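You operate a simulated robot arm through the tools that you are given. There is no shell and no other tool. Be economical: measure what you need, move in short steps, check, and stop when the job is done.

The job below is to be done with a simulated robot arm. You get a single attempt, and the scene is never put back.

Task
Change the used disc in the strainer for a sound one.
Fine: ring out, the used green disc into the waste tub, the whole disc in, then the ring back on it.

Only the result counts: the job must be done as asked and must still hold three seconds after the hand-in. Knocking over, shifting, dropping, spilling or breaking anything else fails it.

Robot
A 7-joint arm with a two-finger parallel gripper, fixed in place. Base frame: the origin is at the foot of the arm, x ahead of it, y to its left, z up; the work surface is at about z = 740. Readings come in mm, degrees, newtons and seconds.
Its first joint turns from -166.0 to 166.0 degrees. Payload 4.4 kg.
The tool frame sits at the grasp point between the pads (the TCP): z along the fingers, y along the line on which they close. The tips reach 23 mm beyond it. The gripper opens to 94 mm. The fingers are 38 mm wide and 10 mm thick; the gripper's body (54 by 96 mm) begins 39 mm behind the TCP.
Orientation is told as [roll, pitch, yaw] about the base's x, y, z axes, in that order, counted from this pose: with the fingers straight down and closing along the base's y, the tool's x points along the base's -x, its y along +y and its z along -z.

Tools
- The arm moves only by the tool nudge_tool. Its argument "increments" is a list of rows, each a list of 7 numbers: the shift along the base's x, y, z in units of 40 mm (1.0 is 40 mm), then the turn, a rotation vector about the base's x, y, z in units of 8 degrees (1.0 is 8 degrees), then the closure, from 0 (fully open) to 1 (shut). In form: [[dx, dy, dz, ax, ay, az, claw], ...]. A call has 1 to 20 rows; each row shifts and turns the commanded pose from where the row before left it. A call with a number of a shift or a turn outside -1 to 1 is refused whole. A row lasts 0.2 s, in which the tool goes at most 50 mm and 8.6 degrees; a call with a longer step from one row to the next is refused whole, and so is a gripper value outside its range. A pose out of reach is approached as far as the arm can. The call stops where the force on the tool passes 40 N (or 10 N more than at its start, if that is more) or the arm is blocked; 0.2 s more then pass. The fingers move at their own pace (about 72 mm/s each) and stop on an object; they squeeze with about 29 N. The grip force told is the motor's: it shows also when the fingers shut on nothing. Time passes only in rows, and 0.2 s behind the last, so rows that do not move let the fingers close. It gives the time, the measured TCP pose, the force on the tool (base axes), the opening and the grip force at its end, in the units of the frame above (readings bear some noise), with the torque about the TCP (base axes, N m) and any sound that the robot's microphone picked up, and new pictures: "views" is both (left out), scene, wrist or none.
- Cameras (640 x 400 px; columns grow to the right, rows downward): "scene" is fixed at [219.3, 499, 1575.9]; the picture's right is [-0.29, -0.96, 0.00], its down [-0.86, 0.27, -0.43] and it looks along [0.41, -0.13, -0.90] (base axes); focal length 214 px, centre (320, 200). "wrist" rides on the gripper at [86, 16, -74] in the tool frame; the picture's right is [-0.18, 0.98, 0.00], its down [-0.58, -0.11, -0.81] and it looks along [-0.79, -0.15, 0.59] (tool axes); focal length 243 px, centre (320, 200). There is no depth. A picture from a camera that has moved, and an enlarged one, comes with that camera's place and axes in the base frame and with its lens.
- close_up(camera, box): a new picture of the part [left, top, right, bottom] of that camera's present view, enlarged. It takes no simulated time.
- job_done(): hands the job in; it is judged then, once.

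Work in short steps. Places have to be worked out from the pictures, the camera data and where the tool is seen: move nearer, look again, correct. Check each grasp and each placing, and mend what went wrong. You have 120 turns and 200 pictures in all, those below and enlarged ones among them. Open the gripper and draw the arm clear of the work before you hand the job in, unless the task says otherwise; then end with one line.

The tools are called after "Call:" by a JSON object that holds its "op" and its "data". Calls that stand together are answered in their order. nudge_tool: Moves the arm, as the interface text tells. Its arguments: {"type":"object","properties":{"increments":{"type":"array","items":{"type":"array","items":{"type":"number"}}},"views":{"type":"string","enum":["both","scene","wrist","none"]}},"required":["increments"]} The other tools are called the same way: close_up (camera, box) takes an enlarged picture of a part of a camera's view; job_done () hands the job in.

At the start:

```text
t: 0.0
ee_pos: [560.1, 360.9, 1309.8]
ee_rot: [0.0, 0.0, 0.0]
ft_force: [0.3, 0.7, 0.6]
torque: [-0.04, 0.0, 0.0]
finger_gap: 94.3
gripper_force: 0.0
```

scene: 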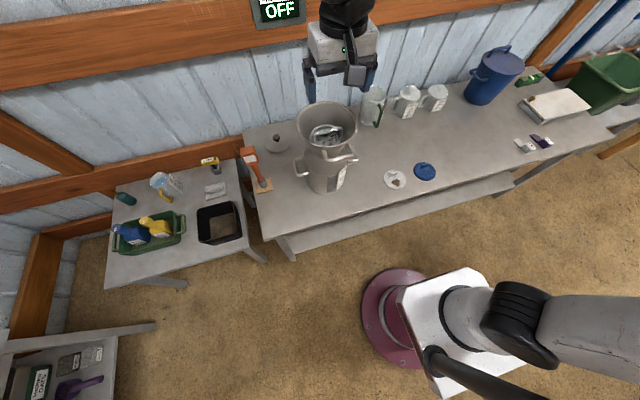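
wrist: 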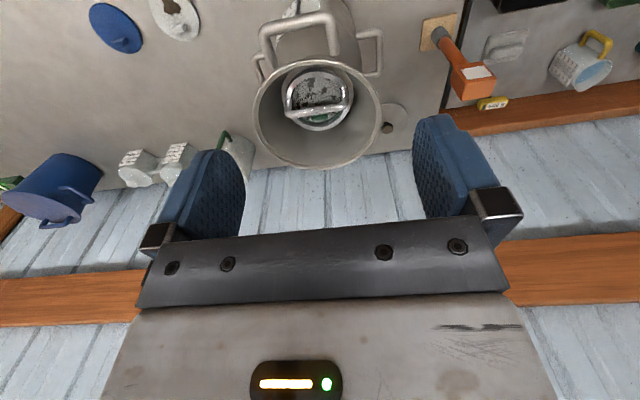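

I'll begin by looking closely at the strainer, the discs and possible waste tubs.

Call:
{"op": "close_up", "data": {"camera": "scene", "box": [240, 80, 400, 200]}}

Call:
{"op": "close_up", "data": {"camera": "scene", "box": [340, 50, 640, 200]}}

Call:
{"op": "close_up", "data": {"camera": "scene", "box": [90, 130, 290, 280]}}

Call:
{"op": "close_up", "data": {"camera": "wrist", "box": [220, 10, 420, 180]}}

Call:
{"op": "close_up", "data": {"camera": "scene", "box": [0, 310, 160, 400]}}

```text
3.33 times, centred on (320, 140) of scene
camera zoom: at [219.3, 499.0, 1575.9], right [-0.29, -0.96, 0.0], down [-0.86, 0.27, -0.43], along [0.41, -0.13, -0.9], focal length 715 px, centre (320, 400)
```

zoom: 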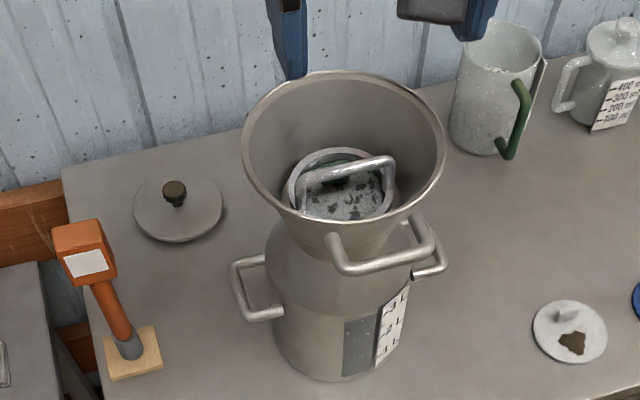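

```text
2.13 times, centred on (490, 125) of scene
camera zoom: at [219.3, 499.0, 1575.9], right [-0.29, -0.96, 0.0], down [-0.86, 0.27, -0.43], along [0.41, -0.13, -0.9], focal length 458 px, centre (-43, 360)
```

zoom: 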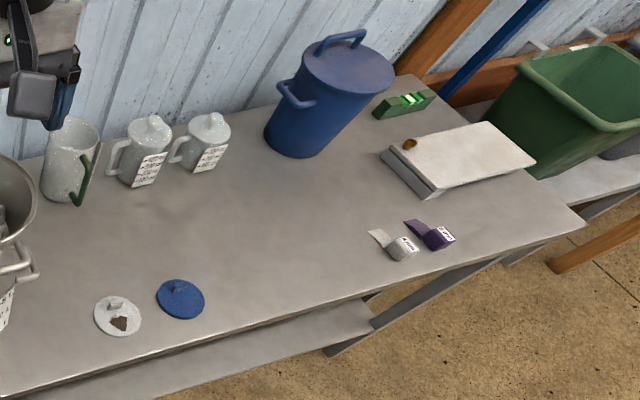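

```text
2.67 times, centred on (190, 205) of scene
camera zoom: at [219.3, 499.0, 1575.9], right [-0.29, -0.96, 0.0], down [-0.86, 0.27, -0.43], along [0.41, -0.13, -0.9], focal length 572 px, centre (667, 187)
```

zoom: 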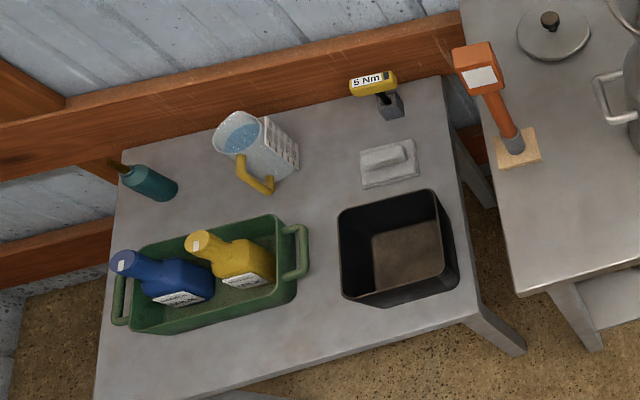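

```text
2.35 times, centred on (320, 95) of wrist
camera zoom: at [471.5, 376.6, 1383.9], right [0.18, 0.98, 0.0], down [0.58, -0.11, 0.81], along [0.79, -0.15, -0.59], focal length 571 px, centre (320, 447)
```

zoom: 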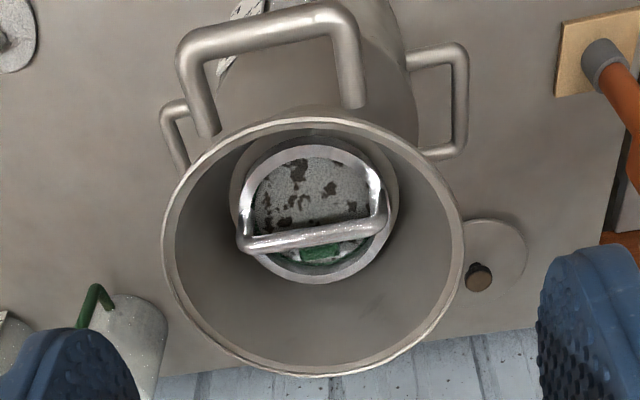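

```text
4.00 times, centred on (80, 355) of scene
camera zoom: at [219.3, 499.0, 1575.9], right [-0.29, -0.96, 0.0], down [-0.86, 0.27, -0.43], along [0.41, -0.13, -0.9], focal length 858 px, centre (1280, -420)
```

zoom: 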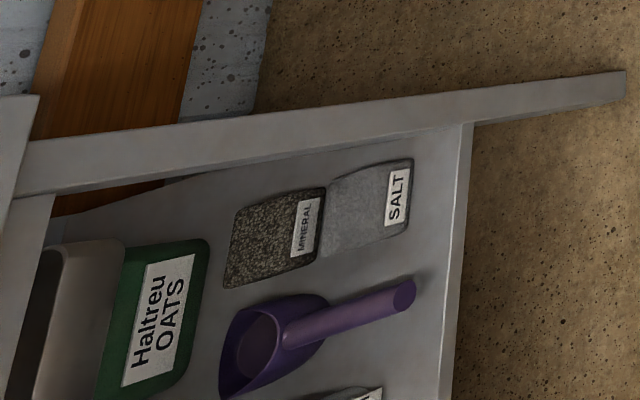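

Next I'll zoom further on the discs, tub and bin.

Call:
{"op": "close_up", "data": {"camera": "scene", "box": [370, 150, 450, 200]}}

Call:
{"op": "close_up", "data": {"camera": "scene", "box": [300, 110, 364, 150]}}

Call:
{"op": "close_up", "data": {"camera": "scene", "box": [560, 40, 640, 160]}}

Call:
{"op": "close_up", "data": {"camera": "wrist", "box": [280, 50, 360, 130]}}

Call:
{"op": "close_up", "data": {"camera": "wrist", "box": [80, 0, 210, 60]}}

Call:
{"op": "close_up", "data": {"camera": "scene", "box": [185, 145, 285, 250]}}

```text
8.00 times, centred on (410, 175) of scene
camera zoom: at [219.3, 499.0, 1575.9], right [-0.29, -0.96, 0.0], down [-0.86, 0.27, -0.43], along [0.41, -0.13, -0.9], focal length 1716 px, centre (-400, 400)
```

zoom: 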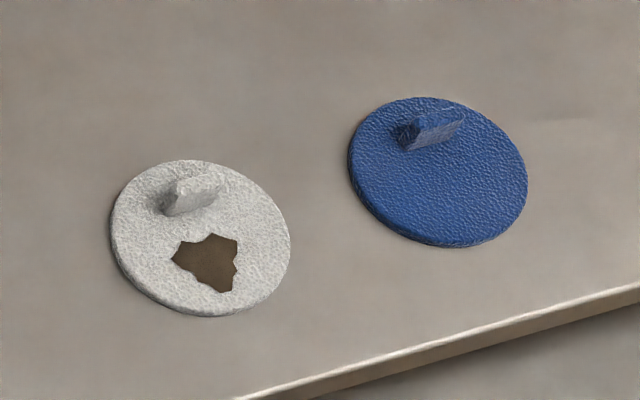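

```text
10.00 times, centred on (332, 130) of scene
camera zoom: at [219.3, 499.0, 1575.9], right [-0.29, -0.96, 0.0], down [-0.86, 0.27, -0.43], along [0.41, -0.13, -0.9], focal length 2145 px, centre (200, 900)
```

zoom: 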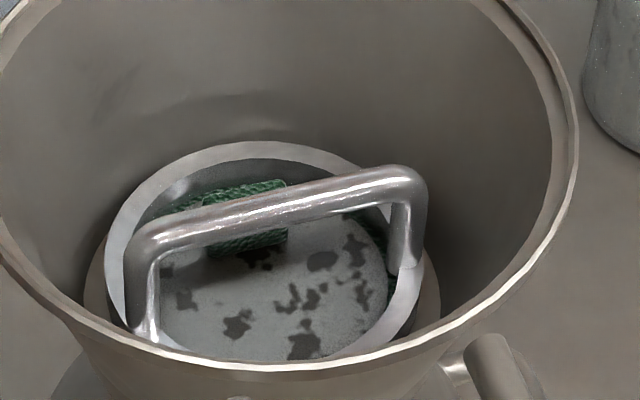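

```text
3.33 times, centred on (600, 100) of scene
camera zoom: at [219.3, 499.0, 1575.9], right [-0.29, -0.96, 0.0], down [-0.86, 0.27, -0.43], along [0.41, -0.13, -0.9], focal length 715 px, centre (-613, 533)
```

zoom: 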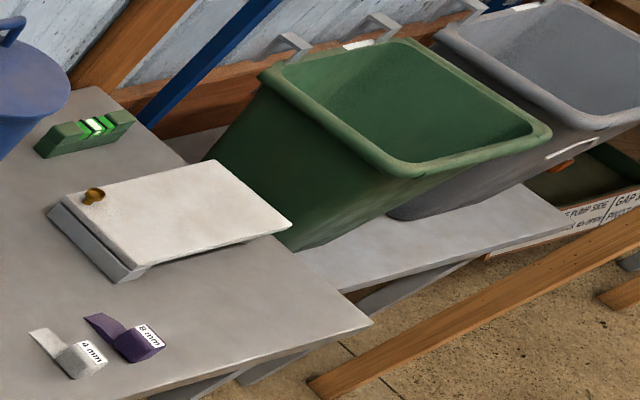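

```text
5.00 times, centred on (320, 90) of wrist
camera zoom: at [471.5, 376.6, 1383.9], right [0.18, 0.98, 0.0], down [0.58, -0.11, 0.81], along [0.79, -0.15, -0.59], focal length 1213 px, centre (320, 750)
```

zoom: 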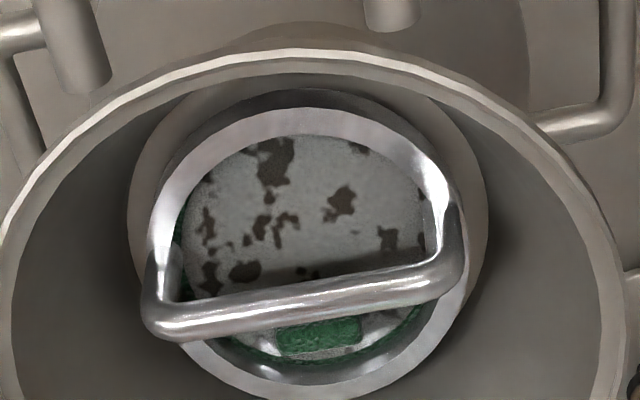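

```text
4.92 times, centred on (145, 30) of wrist
camera zoom: at [471.5, 376.6, 1383.9], right [0.18, 0.98, 0.0], down [0.58, -0.11, 0.81], along [0.79, -0.15, -0.59], focal length 1194 px, centre (1182, 1037)
```

zoom: 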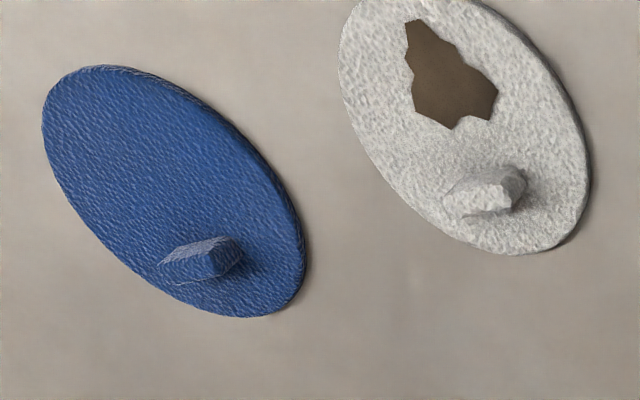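

```text
3.81 times, centred on (235, 198) of scene
camera zoom: at [219.3, 499.0, 1575.9], right [-0.29, -0.96, 0.0], down [-0.86, 0.27, -0.43], along [0.41, -0.13, -0.9], focal length 817 px, centre (644, 210)
```

zoom: 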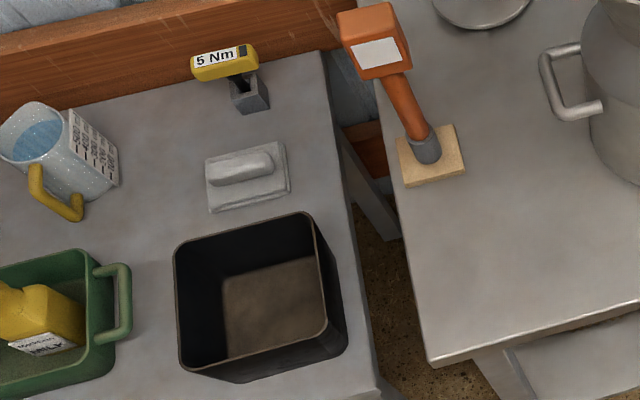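

The blue disc is the sound one, since the white one has a hole. The black tub looks like the waste tub. The funnel rim triangulates to about (655, 339, 1110), with the ring's bar along y, so I turn the tool 90° above it and look.

Call:
{"op": "nudge_tool", "data": {"increments": [[0.198, -0.046, -0.1, 0, 0, 0.9375, 0], [0.198, -0.046, -0.1, 0, 0, 0.9375, 0], [0.198, -0.046, -0.1, 0, 0, 0.9375, 0], [0.198, -0.046, -0.1, 0, 0, 0.9375, 0], [0.198, -0.046, -0.1, 0, 0, 0.9375, 0], [0.198, -0.046, -0.1, 0, 0, 0.9375, 0], [0.198, -0.046, -0.1, 0, 0, 0.9375, 0], [0.198, -0.046, -0.1, 0, 0, 0.9375, 0], [0.198, -0.046, -0.1, 0, 0, 0.9375, 0], [0.198, -0.046, -0.1, 0, 0, 0.9375, 0], [0.198, -0.046, -0.1, 0, 0, 0.9375, 0], [0.198, -0.046, -0.1, 0, 0, 0.9375, 0]]}}

```text
t: 2.6
ee_pos: [651.9, 339.0, 1262.2]
ee_rot: [0.0, 0.0, 90.1]
ft_force: [0.3, 0.9, 0.3]
torque: [-0.02, -0.01, 0.0]
finger_gap: 94.0
gripper_force: 0.0
camera wrist: at [636.6, 252.3, 1336.2], right [-0.98, 0.18, 0.0], down [0.11, 0.58, 0.81], along [0.15, 0.79, -0.59], focal length 243 px, centre (320, 200)
```

scene: 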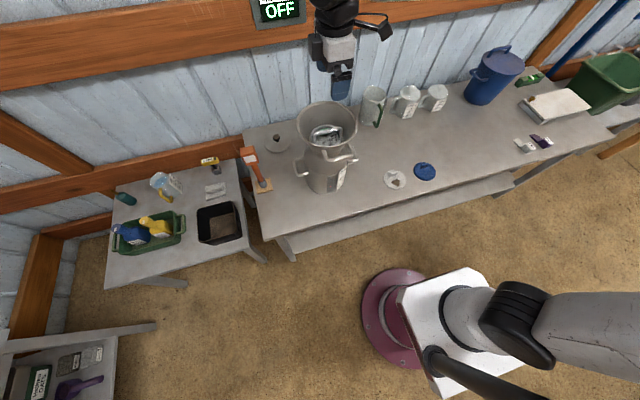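
wrist: 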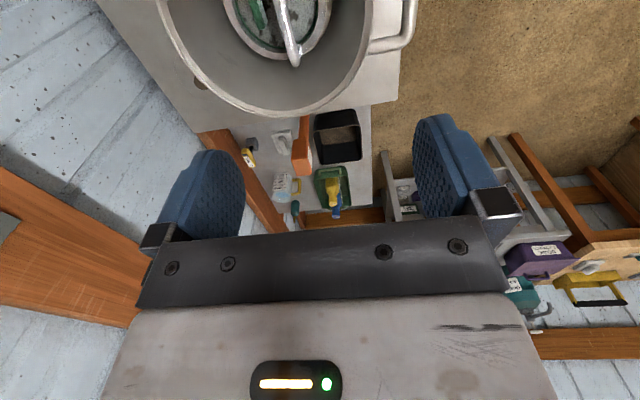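

The funnel is cut off at the top of the wrist view. I'll shift the tool 90 mm towards -y for a full view.

Call:
{"op": "nudge_tool", "data": {"increments": [[0, -0.75, 0, 0, 0, 0, 0], [0, -0.75, 0, 0, 0, 0, 0], [0, -0.75, 0, 0, 0, 0, 0]], "views": "wrist"}}

Call:
{"op": "close_up", "data": {"camera": "wrist", "box": [180, 0, 400, 140]}}

```text
t: 3.4
ee_pos: [653.7, 249.6, 1259.7]
ee_rot: [0.0, 0.0, 90.0]
ft_force: [0.3, 0.0, 0.2]
torque: [0.04, -0.02, 0.02]
finger_gap: 93.9
gripper_force: 0.1
camera wrist: at [636.6, 163.7, 1335.5], right [-0.98, 0.18, 0.0], down [0.11, 0.58, 0.81], along [0.15, 0.79, -0.59], focal length 243 px, centre (320, 200)
```

wrist: 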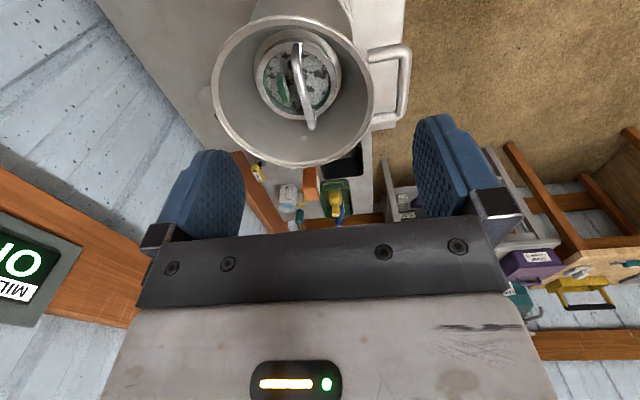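

```text
2.86 times, centred on (290, 70) of wrist
camera zoom: at [636.6, 163.7, 1335.5], right [-0.98, 0.18, 0.0], down [0.11, 0.58, 0.81], along [0.15, 0.79, -0.59], focal length 693 px, centre (406, 571)
```

zoom: 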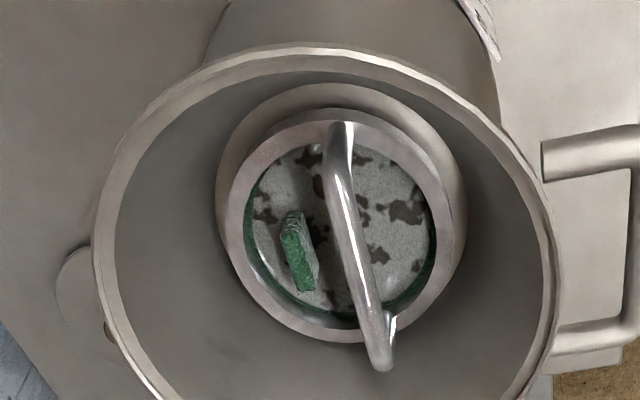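

With this view, I put the ring bar at about (691, 322, 1040) along y, the ring plane near z 1008, and the tab about 24 mm to +x. I'll go above the bar with the fingers partly closed.

Call:
{"op": "nudge_tool", "data": {"increments": [[0.245, 0.45, -0.9, 0, 0, 0, 0.55], [0.245, 0.45, -0.9, 0, 0, 0, 0.55], [0.245, 0.45, -0.9, 0, 0, 0, 0.55], [0.245, 0.45, -0.9, 0, 0, 0, 0.55], [0, 0, 0, 0, 0, 0, 0.55]]}}

Call:
{"op": "close_up", "data": {"camera": "wrist", "box": [180, 40, 440, 240]}}

Call:
{"op": "close_up", "data": {"camera": "scene", "box": [280, 70, 380, 160]}}

```text
t: 4.6
ee_pos: [697.4, 321.3, 1117.5]
ee_rot: [0.0, -0.1, 89.9]
ft_force: [-1.0, -0.3, -0.7]
torque: [-0.01, 0.02, -0.03]
finger_gap: 42.3
gripper_force: 0.0
camera wrist: at [679.6, 233.9, 1192.3], right [-0.98, 0.18, 0.0], down [0.11, 0.58, 0.81], along [0.15, 0.79, -0.59], focal length 243 px, centre (320, 200)
```

scene: 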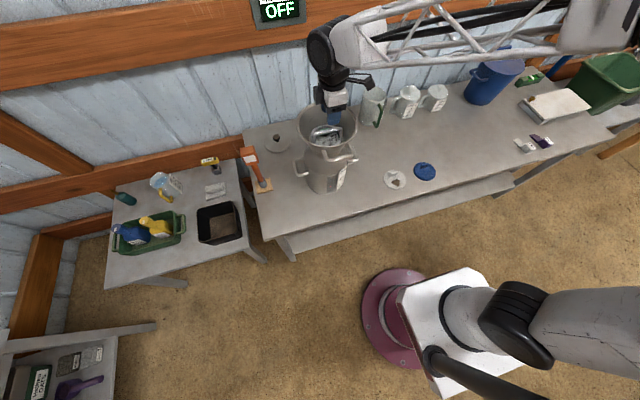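
wrist: 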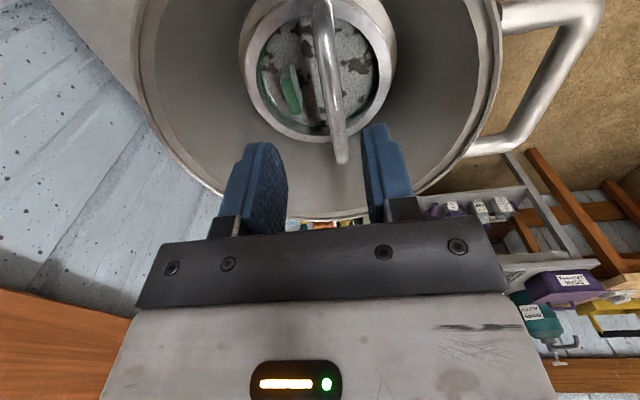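

```text
2.00 times, centred on (310, 140) of wrist
camera zoom: at [679.6, 233.9, 1192.3], right [-0.98, 0.18, 0.0], down [0.11, 0.58, 0.81], along [0.15, 0.79, -0.59], focal length 485 px, centre (340, 320)
```

zoom: 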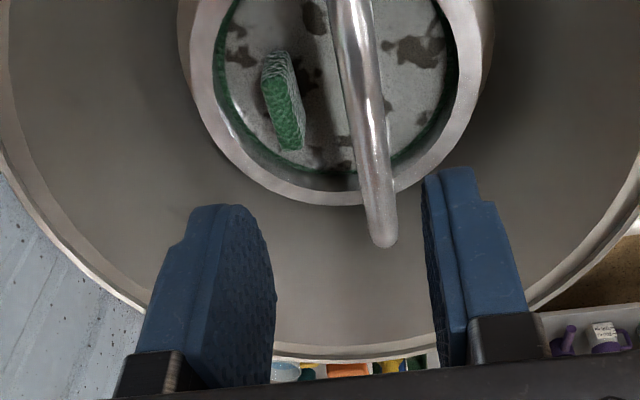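

```text
4.44 times, centred on (330, 115) of scene
camera zoom: at [219.3, 499.0, 1575.9], right [-0.29, -0.96, 0.0], down [-0.86, 0.27, -0.43], along [0.41, -0.13, -0.9], focal length 953 px, centre (276, 578)
```

zoom: 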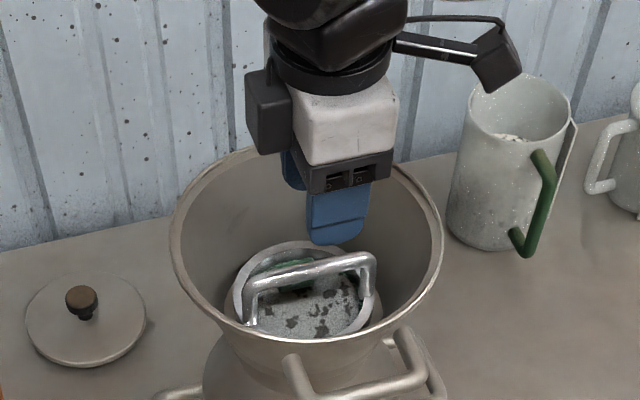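

The bar is at x≈688, y≈322, z≈1045. I narrow the gap to stay off the tab and descend partway.

Call:
{"op": "nudge_tool", "data": {"increments": [[-0.15, 0, -0.4, 0, 0, 0, 0.66], [0, 0, -0.4, 0, 0, 0, 0.66], [0, 0, 0, 0, 0, 0, 0.66]], "views": "wrist"}}

Call:
{"op": "close_up", "data": {"camera": "wrist", "box": [180, 40, 440, 240]}}

Call:
{"op": "close_up", "data": {"camera": "scene", "box": [295, 90, 365, 150]}}

```text
t: 5.4
ee_pos: [687.2, 319.9, 1085.9]
ee_rot: [0.0, 0.0, 90.0]
ft_force: [0.3, 0.2, 0.1]
torque: [0.0, -0.01, -0.03]
finger_gap: 32.2
gripper_force: 0.0
camera wrist: at [670.1, 233.2, 1161.1], right [-0.98, 0.18, 0.0], down [0.11, 0.58, 0.81], along [0.15, 0.79, -0.59], focal length 243 px, centre (320, 200)
```

wrist: 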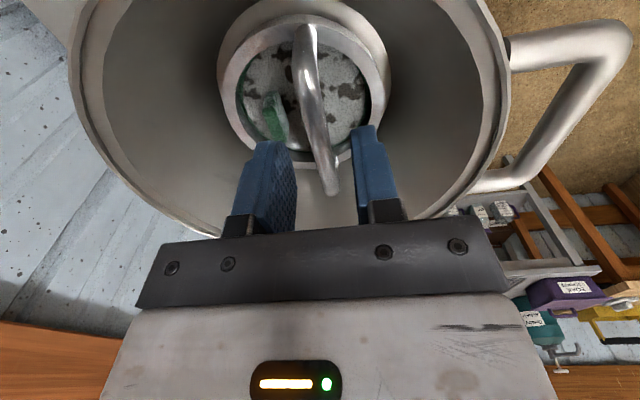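

```text
2.00 times, centred on (310, 140) of wrist
camera zoom: at [670.1, 233.2, 1161.1], right [-0.98, 0.18, 0.0], down [0.11, 0.58, 0.81], along [0.15, 0.79, -0.59], focal length 485 px, centre (340, 320)
```

zoom: 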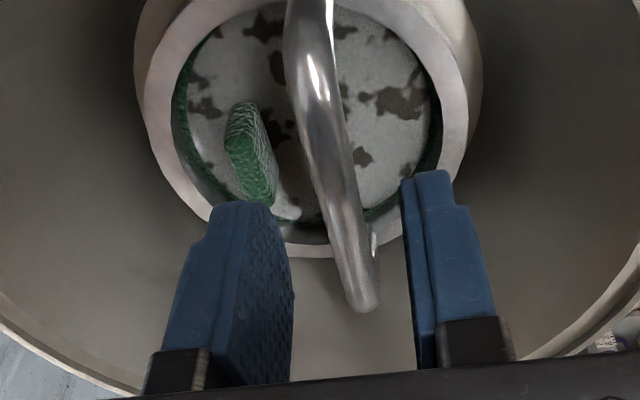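

```text
6.67 times, centred on (330, 120) of scene
camera zoom: at [219.3, 499.0, 1575.9], right [-0.29, -0.96, 0.0], down [-0.86, 0.27, -0.43], along [0.41, -0.13, -0.9], focal length 1430 px, centre (253, 733)
```

zoom: 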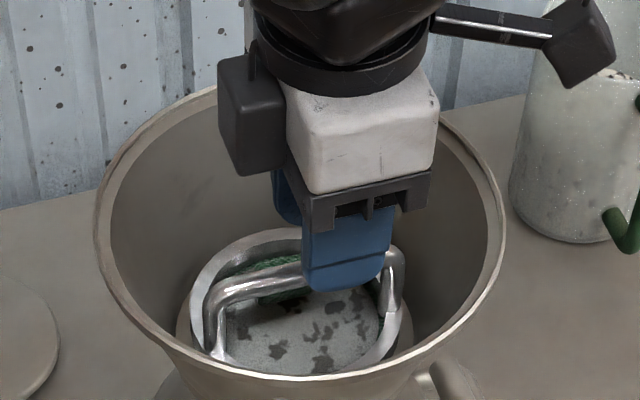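

The bar sits at x≈687.7, in line with the tool. Descending 32 mm, then close.

Call:
{"op": "nudge_tool", "data": {"increments": [[0, 0.15, -0.4, 0, 0, 0, 0.66], [0, 0, -0.4, 0, 0, 0, 0.66], [0, 0, -0.1, 0, 0, 0, 0.66]], "views": "wrist"}}

Call:
{"op": "close_up", "data": {"camera": "scene", "box": [295, 90, 365, 150]}}

```text
t: 6.2
ee_pos: [687.4, 326.7, 1050.5]
ee_rot: [0.0, 0.1, 90.0]
ft_force: [-0.4, -0.6, 0.0]
torque: [0.01, 0.01, 0.04]
finger_gap: 31.8
gripper_force: 0.0
camera wrist: at [670.4, 240.1, 1125.5], right [-0.98, 0.18, 0.0], down [0.11, 0.58, 0.81], along [0.15, 0.79, -0.59], focal length 243 px, centre (320, 200)
```

wrist: 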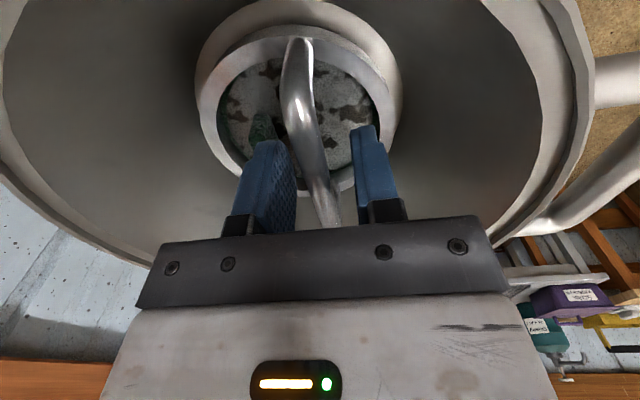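

```text
6.67 times, centred on (330, 120) of scene
camera zoom: at [219.3, 499.0, 1575.9], right [-0.29, -0.96, 0.0], down [-0.86, 0.27, -0.43], along [0.41, -0.13, -0.9], focal length 1430 px, centre (253, 733)
```

zoom: 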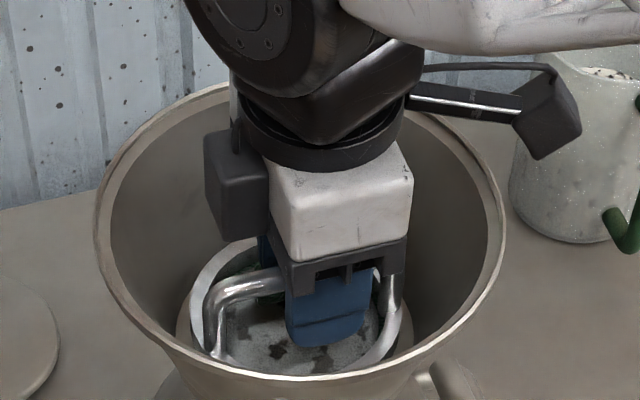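

The bar is between the pads with no contact force. Closing now.

Call:
{"op": "nudge_tool", "data": {"increments": [[0, 0, 0, 0, 0, 0, 1], [0, 0, 0, 0, 0, 0, 1], [0, 0, 0, 0, 0, 0, 1]], "views": "none"}}

```text
t: 7.0
ee_pos: [687.9, 327.5, 1052.2]
ee_rot: [0.1, 0.1, 90.0]
ft_force: [0.2, -0.1, 1.1]
torque: [-0.01, 0.03, 0.01]
finger_gap: 10.9
gripper_force: 28.7
```

The grip on the 11 mm bar is solid. I'll lift the ring straight out, slowly at first.

Call:
{"op": "nudge_tool", "data": {"increments": [[0, 0, 0.2, 0, 0, 0, 1], [0, 0, 0.3, 0, 0, 0, 1], [0, 0, 0.5, 0, 0, 0, 1], [0, 0, 0.8, 0, 0, 0, 1], [0, 0, 0.9, 0, 0, 0, 1]]}}

Call:
{"op": "close_up", "data": {"camera": "scene", "box": [285, 70, 375, 150]}}

```text
t: 8.2
ee_pos: [687.0, 324.0, 1156.9]
ee_rot: [0.0, 0.1, 90.0]
ft_force: [0.1, -0.1, -2.2]
torque: [-0.01, 0.03, 0.0]
finger_gap: 11.1
gripper_force: 28.9
camera wrist: at [670.6, 238.1, 1232.5], right [-0.98, 0.18, 0.0], down [0.11, 0.58, 0.81], along [0.15, 0.79, -0.59], focal length 243 px, centre (320, 200)
```

scene: 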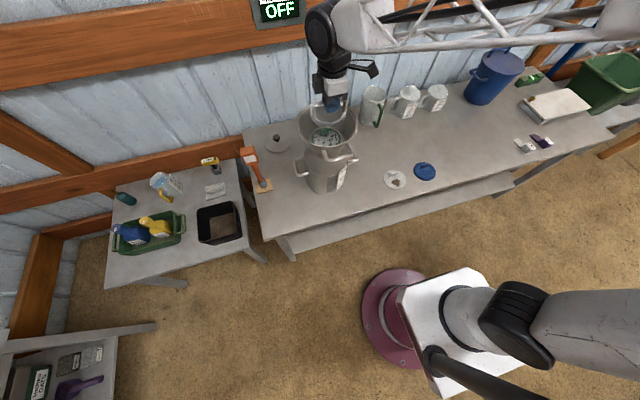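
wrist: 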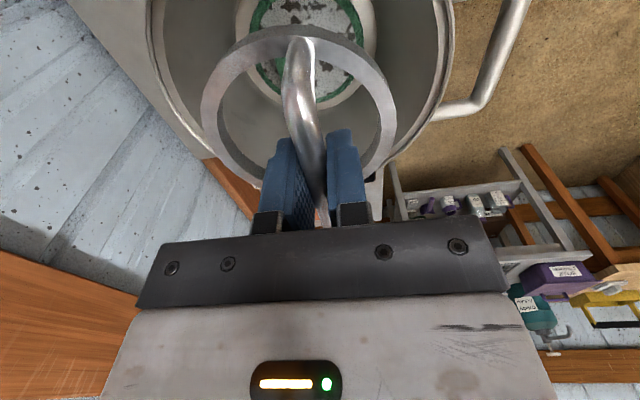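

```text
5.00 times, centred on (330, 110) of scene
camera zoom: at [219.3, 499.0, 1575.9], right [-0.29, -0.96, 0.0], down [-0.86, 0.27, -0.43], along [0.41, -0.13, -0.9], focal length 1072 px, centre (270, 650)
```

zoom: 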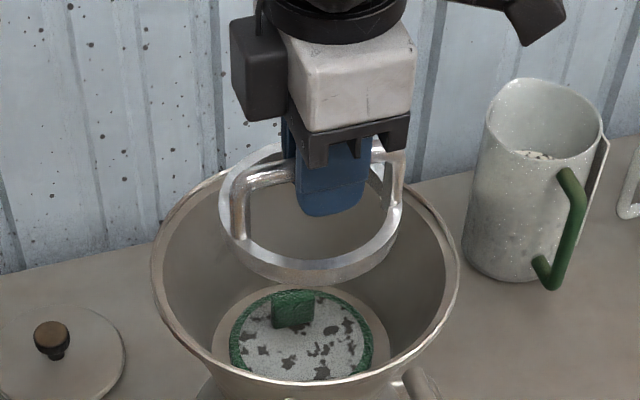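

The ring is out and the green disc stays behind. I'll carry the ring to free bench space near (750, -50).

Call:
{"op": "nudge_tool", "data": {"increments": [[0.157, -0.93, 0, 0, 0, 0, 1], [0.157, -0.93, 0, 0, 0, 0, 1], [0.157, -0.93, 0, 0, 0, 0, 1], [0.157, -0.93, 0, 0, 0, 0, 1], [0.157, -0.93, 0, 0, 0, 0, 1], [0.157, -0.93, -0.3, 0, 0, 0, 1], [0.157, -0.93, -0.6, 0, 0, 0, 1], [0.157, -0.93, -0.7, 0, 0, 0, 1], [0.157, -0.93, -0.7, 0, 0, 0, 1], [0.157, -0.93, -0.7, 0, 0, 0, 1], [0, 0, -1, 0, 0, 0, 1], [0, 0, -1, 0, 0, 0, 1], [0, 0, -1, 0, 0, 0, 1]]}}

Call:
{"op": "close_up", "data": {"camera": "scene", "box": [350, 80, 470, 200]}}

```text
t: 11.0
ee_pos: [751.3, -45.3, 919.5]
ee_rot: [-0.1, 0.0, 89.9]
ft_force: [0.4, 0.7, -1.2]
torque: [0.03, 0.03, 0.01]
finger_gap: 10.9
gripper_force: 29.7
camera wrist: at [734.1, -132.3, 992.8], right [-0.98, 0.18, 0.0], down [0.11, 0.58, 0.81], along [0.15, 0.79, -0.59], focal length 243 px, centre (320, 200)
```

scene: 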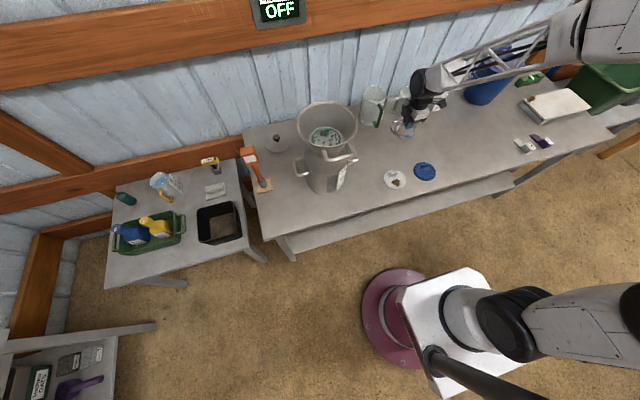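
wrist: 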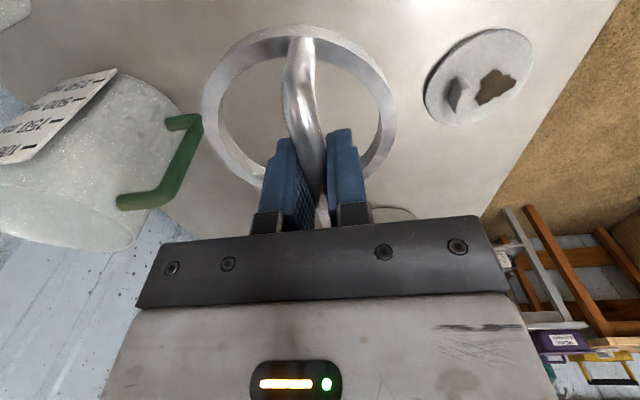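

```text
3.33 times, centred on (410, 140) of scene
camera zoom: at [219.3, 499.0, 1575.9], right [-0.29, -0.96, 0.0], down [-0.86, 0.27, -0.43], along [0.41, -0.13, -0.9], focal length 715 px, centre (20, 400)
```

zoom: 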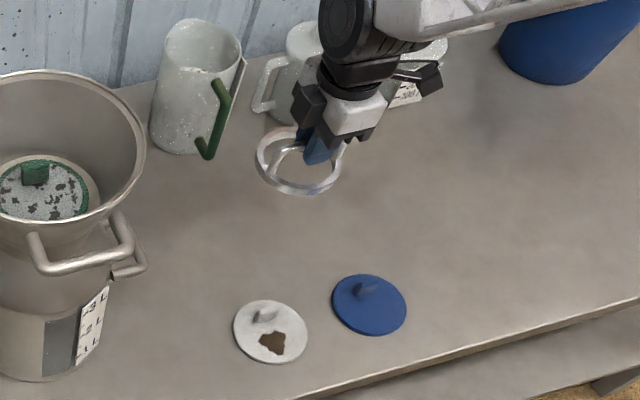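

The area under the ring is clear. Lowering to about 25 mm above expected contact.

Call:
{"op": "nudge_tool", "data": {"increments": [[0, 0, -0.9, 0, 0, 0, 1], [0, 0, -0.9, 0, 0, 0, 1], [0, 0, -0.6, 0, 0, 0, 1], [0, 0, -0.2, 0, 0, 0, 1]], "views": "none"}}

Call:
{"op": "close_up", "data": {"camera": "scene", "box": [370, 110, 434, 150]}}

```text
t: 12.0
ee_pos: [749.0, -45.0, 814.0]
ee_rot: [0.0, -0.1, 89.9]
ft_force: [0.1, -0.4, -0.9]
torque: [0.01, 0.01, -0.01]
finger_gap: 11.2
gripper_force: 29.2
```

```text
10.00 times, centred on (402, 130) of scene
camera zoom: at [219.3, 499.0, 1575.9], right [-0.29, -0.96, 0.0], down [-0.86, 0.27, -0.43], along [0.41, -0.13, -0.9], focal length 2145 px, centre (-500, 900)
```

zoom: 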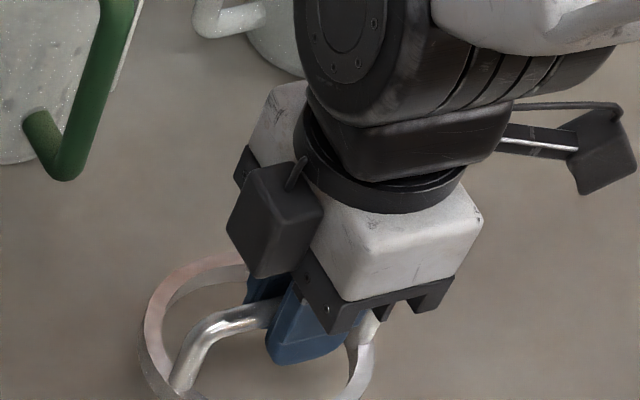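

Still free. I'll step down in 3 mm steps to feel for contact.

Call:
{"op": "nudge_tool", "data": {"increments": [[0, 0, -0.1, 0, 0, 0, 1], [0, 0, -0.1, 0, 0, 0, 1], [0, 0, -0.1, 0, 0, 0, 1], [0, 0, -0.1, 0, 0, 0, 1]], "views": "none"}}

Call:
{"op": "nudge_tool", "data": {"increments": [[0, 0, -0.08, 0, 0, 0, 1], [0, 0, -0.08, 0, 0, 0, 1]], "views": "none"}}

```text
t: 13.0
ee_pos: [749.6, -44.7, 796.3]
ee_rot: [0.0, -0.1, 90.0]
ft_force: [0.4, -0.2, -1.1]
torque: [-0.03, 0.05, 0.03]
finger_gap: 11.5
gripper_force: 29.1
```

```text
t: 13.6
ee_pos: [748.6, -46.5, 791.7]
ee_rot: [0.1, -0.1, 90.0]
ft_force: [0.0, 1.0, -2.4]
torque: [0.01, -0.01, -0.02]
finger_gap: 11.3
gripper_force: 29.3
```

Close; continuing in small steps.

Call:
{"op": "nudge_tool", "data": {"increments": [[0, 0, -0.06, 0, 0, 0, 1], [0, 0, -0.06, 0, 0, 0, 1]], "views": "scene"}}

Call:
{"op": "close_up", "data": {"camera": "scene", "box": [370, 110, 434, 150]}}

```text
t: 14.2
ee_pos: [749.7, -46.8, 786.4]
ee_rot: [-0.1, 0.1, 90.0]
ft_force: [-3.9, -0.6, 19.1]
torque: [0.0, 0.03, -0.01]
finger_gap: 11.2
gripper_force: 28.7
```

scene: 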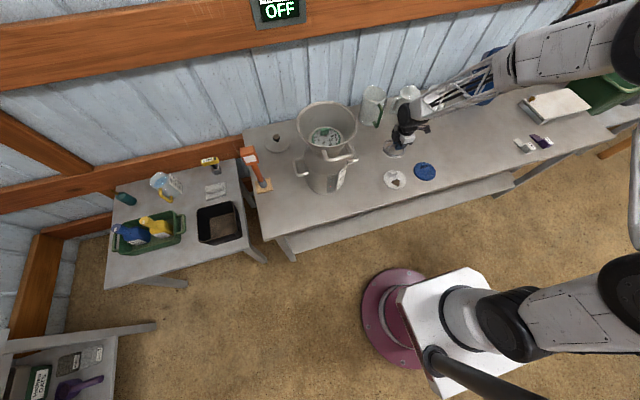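

```text
10.00 times, centred on (402, 130) of scene
camera zoom: at [219.3, 499.0, 1575.9], right [-0.29, -0.96, 0.0], down [-0.86, 0.27, -0.43], along [0.41, -0.13, -0.9], focal length 2145 px, centre (-500, 900)
```

zoom: 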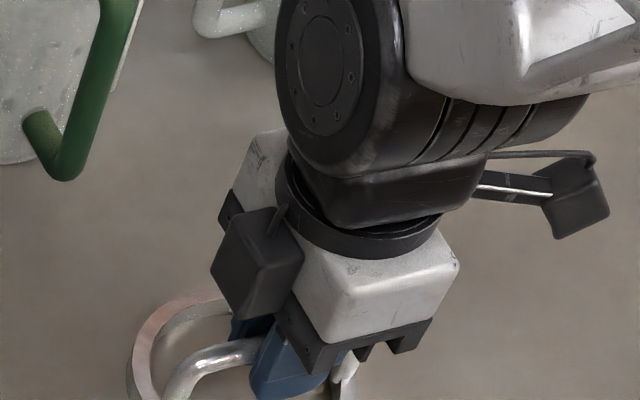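

Contact at TCP z≈787, so the ring rests on the bench with its bottom 47 mm below the TCP. I'll ease off, open partly and rise.

Call:
{"op": "nudge_tool", "data": {"increments": [[0, 0, 0.05, 0, 0, 0, 1], [0, 0, 0, 0, 0, 0, 0.62], [0, 0, 0, 0, 0, 0, 0.62], [0, 0, 0.3, 0, 0, 0, 0.62], [0, 0, 0.8, 0, 0, 0, 0.62], [0, 0, 0.9, 0, 0, 0, 0.62], [0, 0, 0.9, 0, 0, 0, 0.62]]}}

```text
t: 15.8
ee_pos: [751.3, -45.8, 906.2]
ee_rot: [0.2, 0.0, 90.0]
ft_force: [0.3, -0.1, -0.5]
torque: [-0.02, 0.0, -0.02]
finger_gap: 35.6
gripper_force: 0.0
camera wrist: at [733.3, -133.7, 981.2], right [-0.98, 0.18, 0.0], down [0.11, 0.58, 0.81], along [0.15, 0.79, -0.59], focal length 243 px, centre (320, 200)
```

scene: 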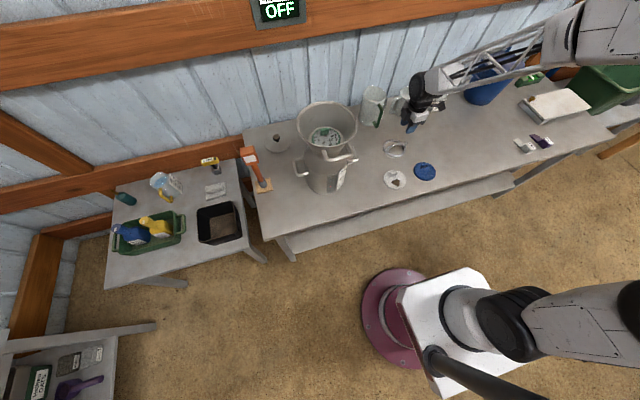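
wrist: 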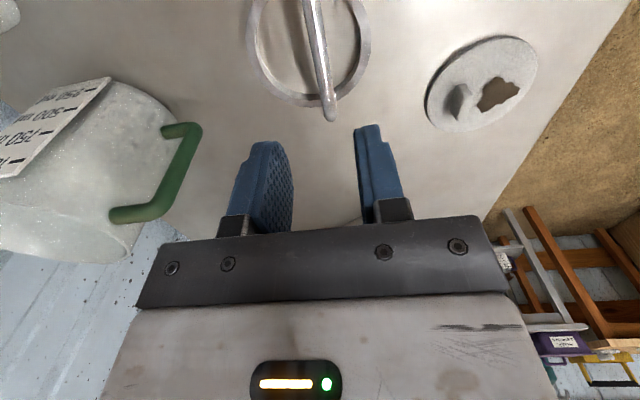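

The ring stands upright on the bench. Returning to above the strainer to pick out the green disc.

Call:
{"op": "nudge_tool", "data": {"increments": [[0, 0, 0.9, 0, 0, 0, 0.5], [0, 0, 0.9, 0, 0, 0, 0.5], [0, 0, 0.9, 0, 0, 0, 0.5], [0, 0, 0.9, 0, 0, 0, 0.5], [-0.1125, 0.92, 0.25, 0, 0, 0, 0.5], [-0.1125, 0.92, 0.25, 0, 0, 0, 0.5], [-0.1125, 0.92, 0.25, 0, 0, 0, 0.5], [-0.1125, 0.92, 0.25, 0, 0, 0, 0.5], [-0.1125, 0.92, 0.25, 0, 0, 0, 0.5], [-0.1125, 0.92, 0.25, 0, 0, 0, 0.5], [-0.1125, 0.92, 0.25, 0, 0, 0, 0.5], [-0.1125, 0.92, 0.25, 0, 0, 0, 0.5], [-0.1125, 0.92, 0.25, 0, 0, 0, 0.5], [-0.1125, 0.92, 0.25, 0, 0, 0, 0.5]], "views": "wrist"}}

Call:
{"op": "close_up", "data": {"camera": "wrist", "box": [200, 0, 440, 150]}}

Call:
{"op": "close_up", "data": {"camera": "scene", "box": [298, 115, 362, 155]}}

```text
t: 18.8
ee_pos: [702.6, 321.3, 1149.9]
ee_rot: [0.0, 0.1, 89.9]
ft_force: [-0.8, -0.3, 0.2]
torque: [0.0, -0.01, 0.01]
finger_gap: 47.0
gripper_force: 0.0
camera wrist: at [685.8, 235.4, 1225.0], right [-0.98, 0.19, 0.0], down [0.11, 0.58, 0.81], along [0.15, 0.79, -0.59], focal length 243 px, centre (320, 200)
```

wrist: 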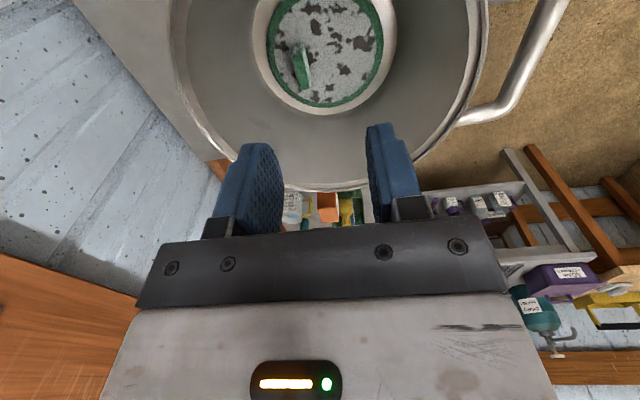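

```text
2.67 times, centred on (320, 75) of wrist
camera zoom: at [685.8, 235.4, 1225.0], right [-0.98, 0.19, 0.0], down [0.11, 0.58, 0.81], along [0.15, 0.79, -0.59], focal length 647 px, centre (320, 533)
```

zoom: 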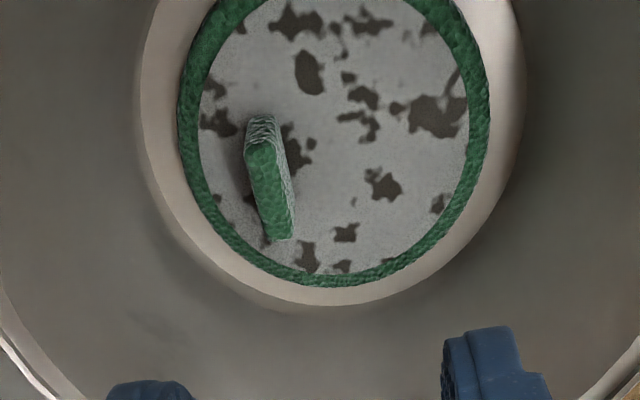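

```text
10.00 times, centred on (330, 135) of scene
camera zoom: at [219.3, 499.0, 1575.9], right [-0.29, -0.96, 0.0], down [-0.86, 0.27, -0.43], along [0.41, -0.13, -0.9], focal length 2145 px, centre (220, 850)
```

zoom: 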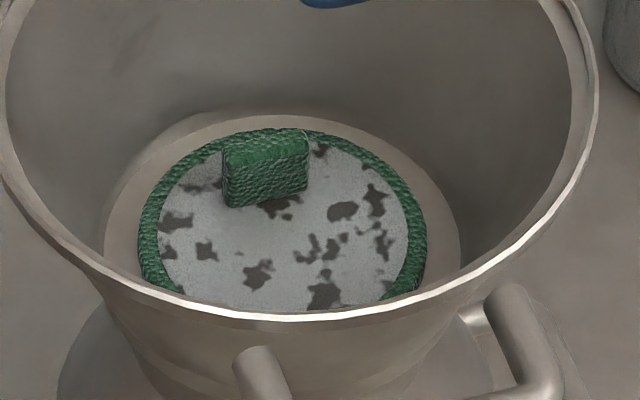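

The tab top is at about (717, 327, 1027), with the disc face near z≈1005. I'll line up and descend partway with a narrower gap.

Call:
{"op": "nudge_tool", "data": {"increments": [[0.28, 0.13, -0.4, 0, 0, 0, 0.64], [0, 0, -0.6, 0, 0, 0, 0.64], [0, 0, -0.6, 0, 0, 0, 0.64]], "views": "wrist"}}

Call:
{"op": "close_up", "data": {"camera": "wrist", "box": [180, 40, 440, 240]}}

Call:
{"op": "close_up", "data": {"camera": "scene", "box": [298, 100, 362, 140]}}

```text
t: 19.6
ee_pos: [715.6, 328.7, 1085.5]
ee_rot: [-0.2, 0.1, 90.0]
ft_force: [0.4, 0.3, 0.4]
torque: [-0.01, 0.04, 0.0]
finger_gap: 34.1
gripper_force: 0.1
camera wrist: at [698.3, 241.2, 1159.3], right [-0.98, 0.18, 0.0], down [0.11, 0.58, 0.81], along [0.15, 0.79, -0.59], focal length 243 px, centre (320, 200)
```

wrist: 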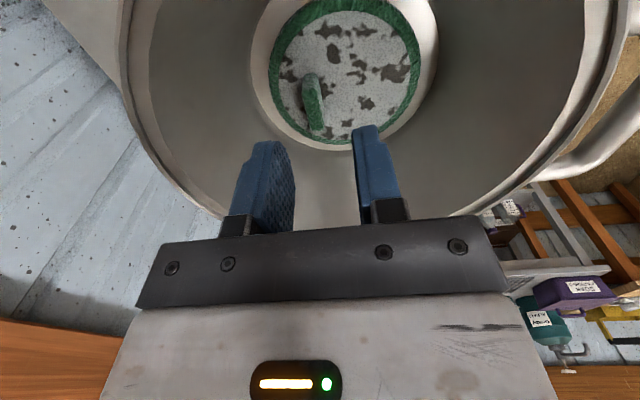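

```text
2.00 times, centred on (310, 140) of wrist
camera zoom: at [698.3, 241.2, 1159.3], right [-0.98, 0.18, 0.0], down [0.11, 0.58, 0.81], along [0.15, 0.79, -0.59], focal length 485 px, centre (340, 320)
```

zoom: 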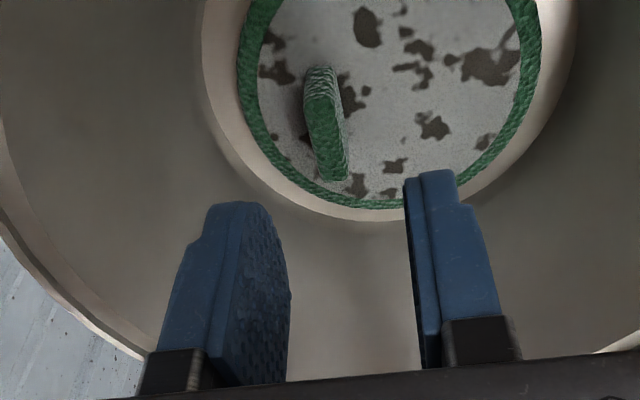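

```text
10.00 times, centred on (330, 120) of scene
camera zoom: at [219.3, 499.0, 1575.9], right [-0.29, -0.96, 0.0], down [-0.86, 0.27, -0.43], along [0.41, -0.13, -0.9], focal length 2145 px, centre (220, 1000)
```

zoom: 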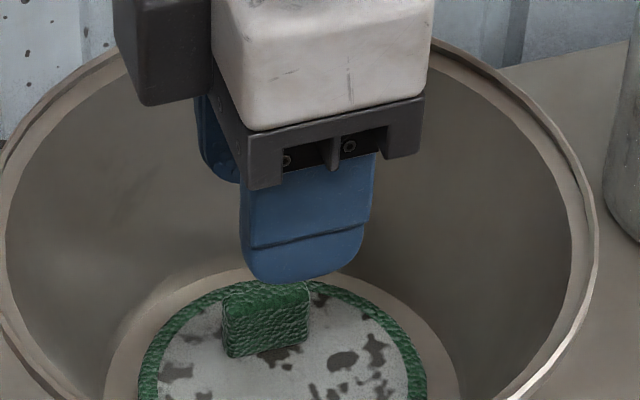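

The tab is at (718, 325); a small x correction, then descend to z≈1033.

Call:
{"op": "nudge_tool", "data": {"increments": [[0.04, -0.05, -0.5, 0, 0, 0, 0.64], [0, 0, -0.5, 0, 0, 0, 0.64], [0, 0, -0.2, 0, 0, 0, 0.64], [0, 0, -0.1, 0, 0, 0, 0.64]], "views": "wrist"}}

Call:
{"op": "close_up", "data": {"camera": "wrist", "box": [180, 40, 440, 240]}}

Call:
{"op": "close_up", "data": {"camera": "scene", "box": [298, 110, 362, 150]}}

```text
t: 20.6
ee_pos: [717.7, 325.0, 1030.9]
ee_rot: [0.0, 0.0, 90.0]
ft_force: [0.9, 0.5, 0.4]
torque: [-0.02, 0.0, 0.0]
finger_gap: 33.7
gripper_force: 0.1
camera wrist: at [700.4, 238.9, 1106.0], right [-0.98, 0.18, 0.0], down [0.11, 0.58, 0.81], along [0.15, 0.79, -0.59], focal length 243 px, centre (320, 200)
```

wrist: 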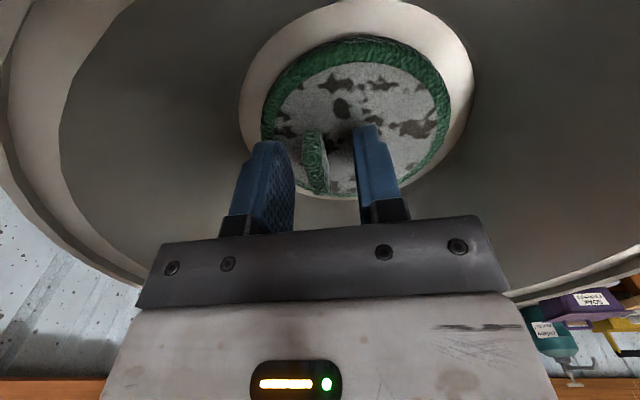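

```text
2.00 times, centred on (310, 140) of wrist
camera zoom: at [700.4, 238.9, 1106.0], right [-0.98, 0.18, 0.0], down [0.11, 0.58, 0.81], along [0.15, 0.79, -0.59], focal length 485 px, centre (340, 320)
```

zoom: 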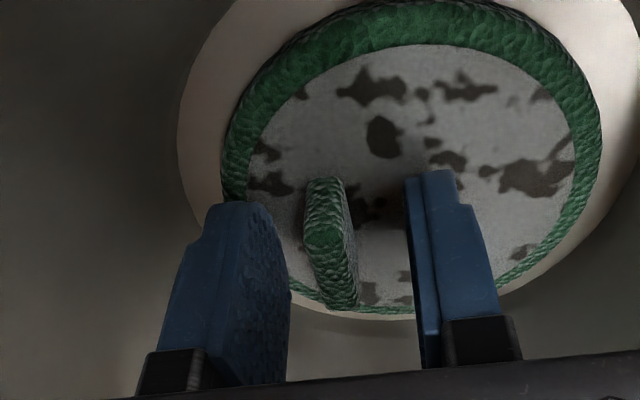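

```text
10.00 times, centred on (330, 130) of scene
camera zoom: at [219.3, 499.0, 1575.9], right [-0.29, -0.96, 0.0], down [-0.86, 0.27, -0.43], along [0.41, -0.13, -0.9], focal length 2145 px, centre (220, 900)
```

zoom: 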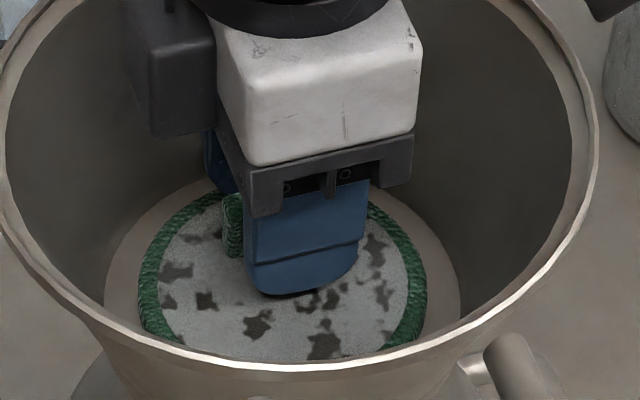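

The tab is between the pads. Closing.

Call:
{"op": "nudge_tool", "data": {"increments": [[0.03, 0.05, 0.03, 0, 0, 0, 0.75], [0, 0, 0, 0, 0, 0, 1], [0, 0, 0, 0, 0, 0, 1], [0, 0, 0, 0, 0, 0, 1]], "views": "none"}}

Call:
{"op": "close_up", "data": {"camera": "scene", "box": [298, 110, 362, 150]}}

```text
t: 21.6
ee_pos: [719.7, 327.4, 1034.1]
ee_rot: [0.0, 0.0, 90.1]
ft_force: [0.1, -1.0, -1.2]
torque: [-0.01, -0.01, 0.02]
finger_gap: 8.6
gripper_force: 28.7
```

```text
10.00 times, centred on (330, 130) of scene
camera zoom: at [219.3, 499.0, 1575.9], right [-0.29, -0.96, 0.0], down [-0.86, 0.27, -0.43], along [0.41, -0.13, -0.9], focal length 2145 px, centre (220, 900)
```

zoom: 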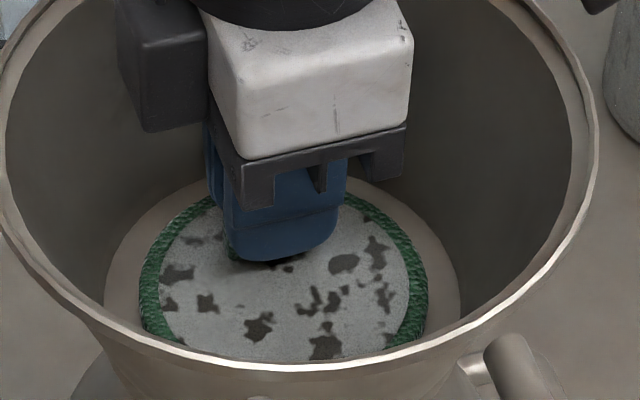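

The tab is gripped at 8.6 mm. I'll lift the used disc out slowly.

Call:
{"op": "nudge_tool", "data": {"increments": [[0, 0, 0.15, 0, 0, 0, 1], [0, 0, 0.25, 0, 0, 0, 1], [0, 0, 0.4, 0, 0, 0, 1], [0, 0, 0.7, 0, 0, 0, 1], [0, 0, 0.9, 0, 0, 0, 1], [0, 0, 0.9, 0, 0, 0, 1]]}}

Call:
{"op": "close_up", "data": {"camera": "scene", "box": [285, 70, 375, 150]}}

```text
t: 23.0
ee_pos: [717.6, 327.6, 1165.5]
ee_rot: [0.0, 0.0, 89.9]
ft_force: [-0.9, 0.1, -0.3]
torque: [-0.02, 0.01, -0.05]
finger_gap: 8.4
gripper_force: 28.4
camera wrist: at [700.1, 242.3, 1238.8], right [-0.98, 0.18, 0.0], down [0.11, 0.58, 0.81], along [0.15, 0.79, -0.59], focal length 243 px, centre (320, 200)
```

scene: 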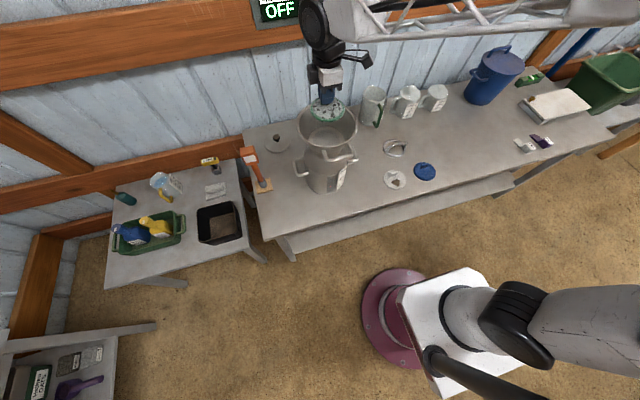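
wrist: 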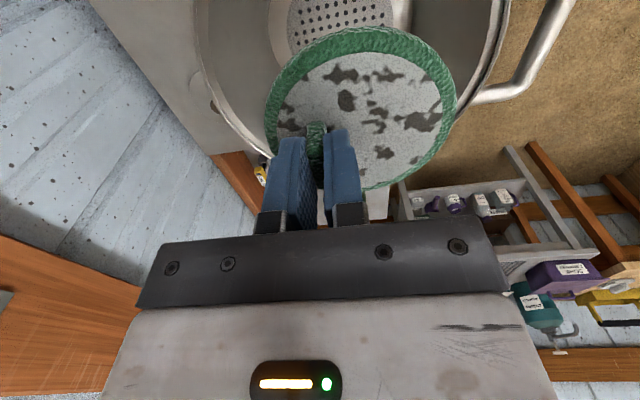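

```text
5.00 times, centred on (330, 110) of scene
camera zoom: at [219.3, 499.0, 1575.9], right [-0.29, -0.96, 0.0], down [-0.86, 0.27, -0.43], along [0.41, -0.13, -0.9], focal length 1072 px, centre (270, 650)
```

zoom: 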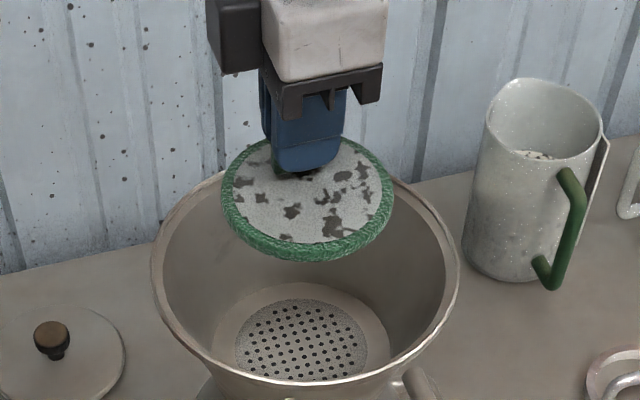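

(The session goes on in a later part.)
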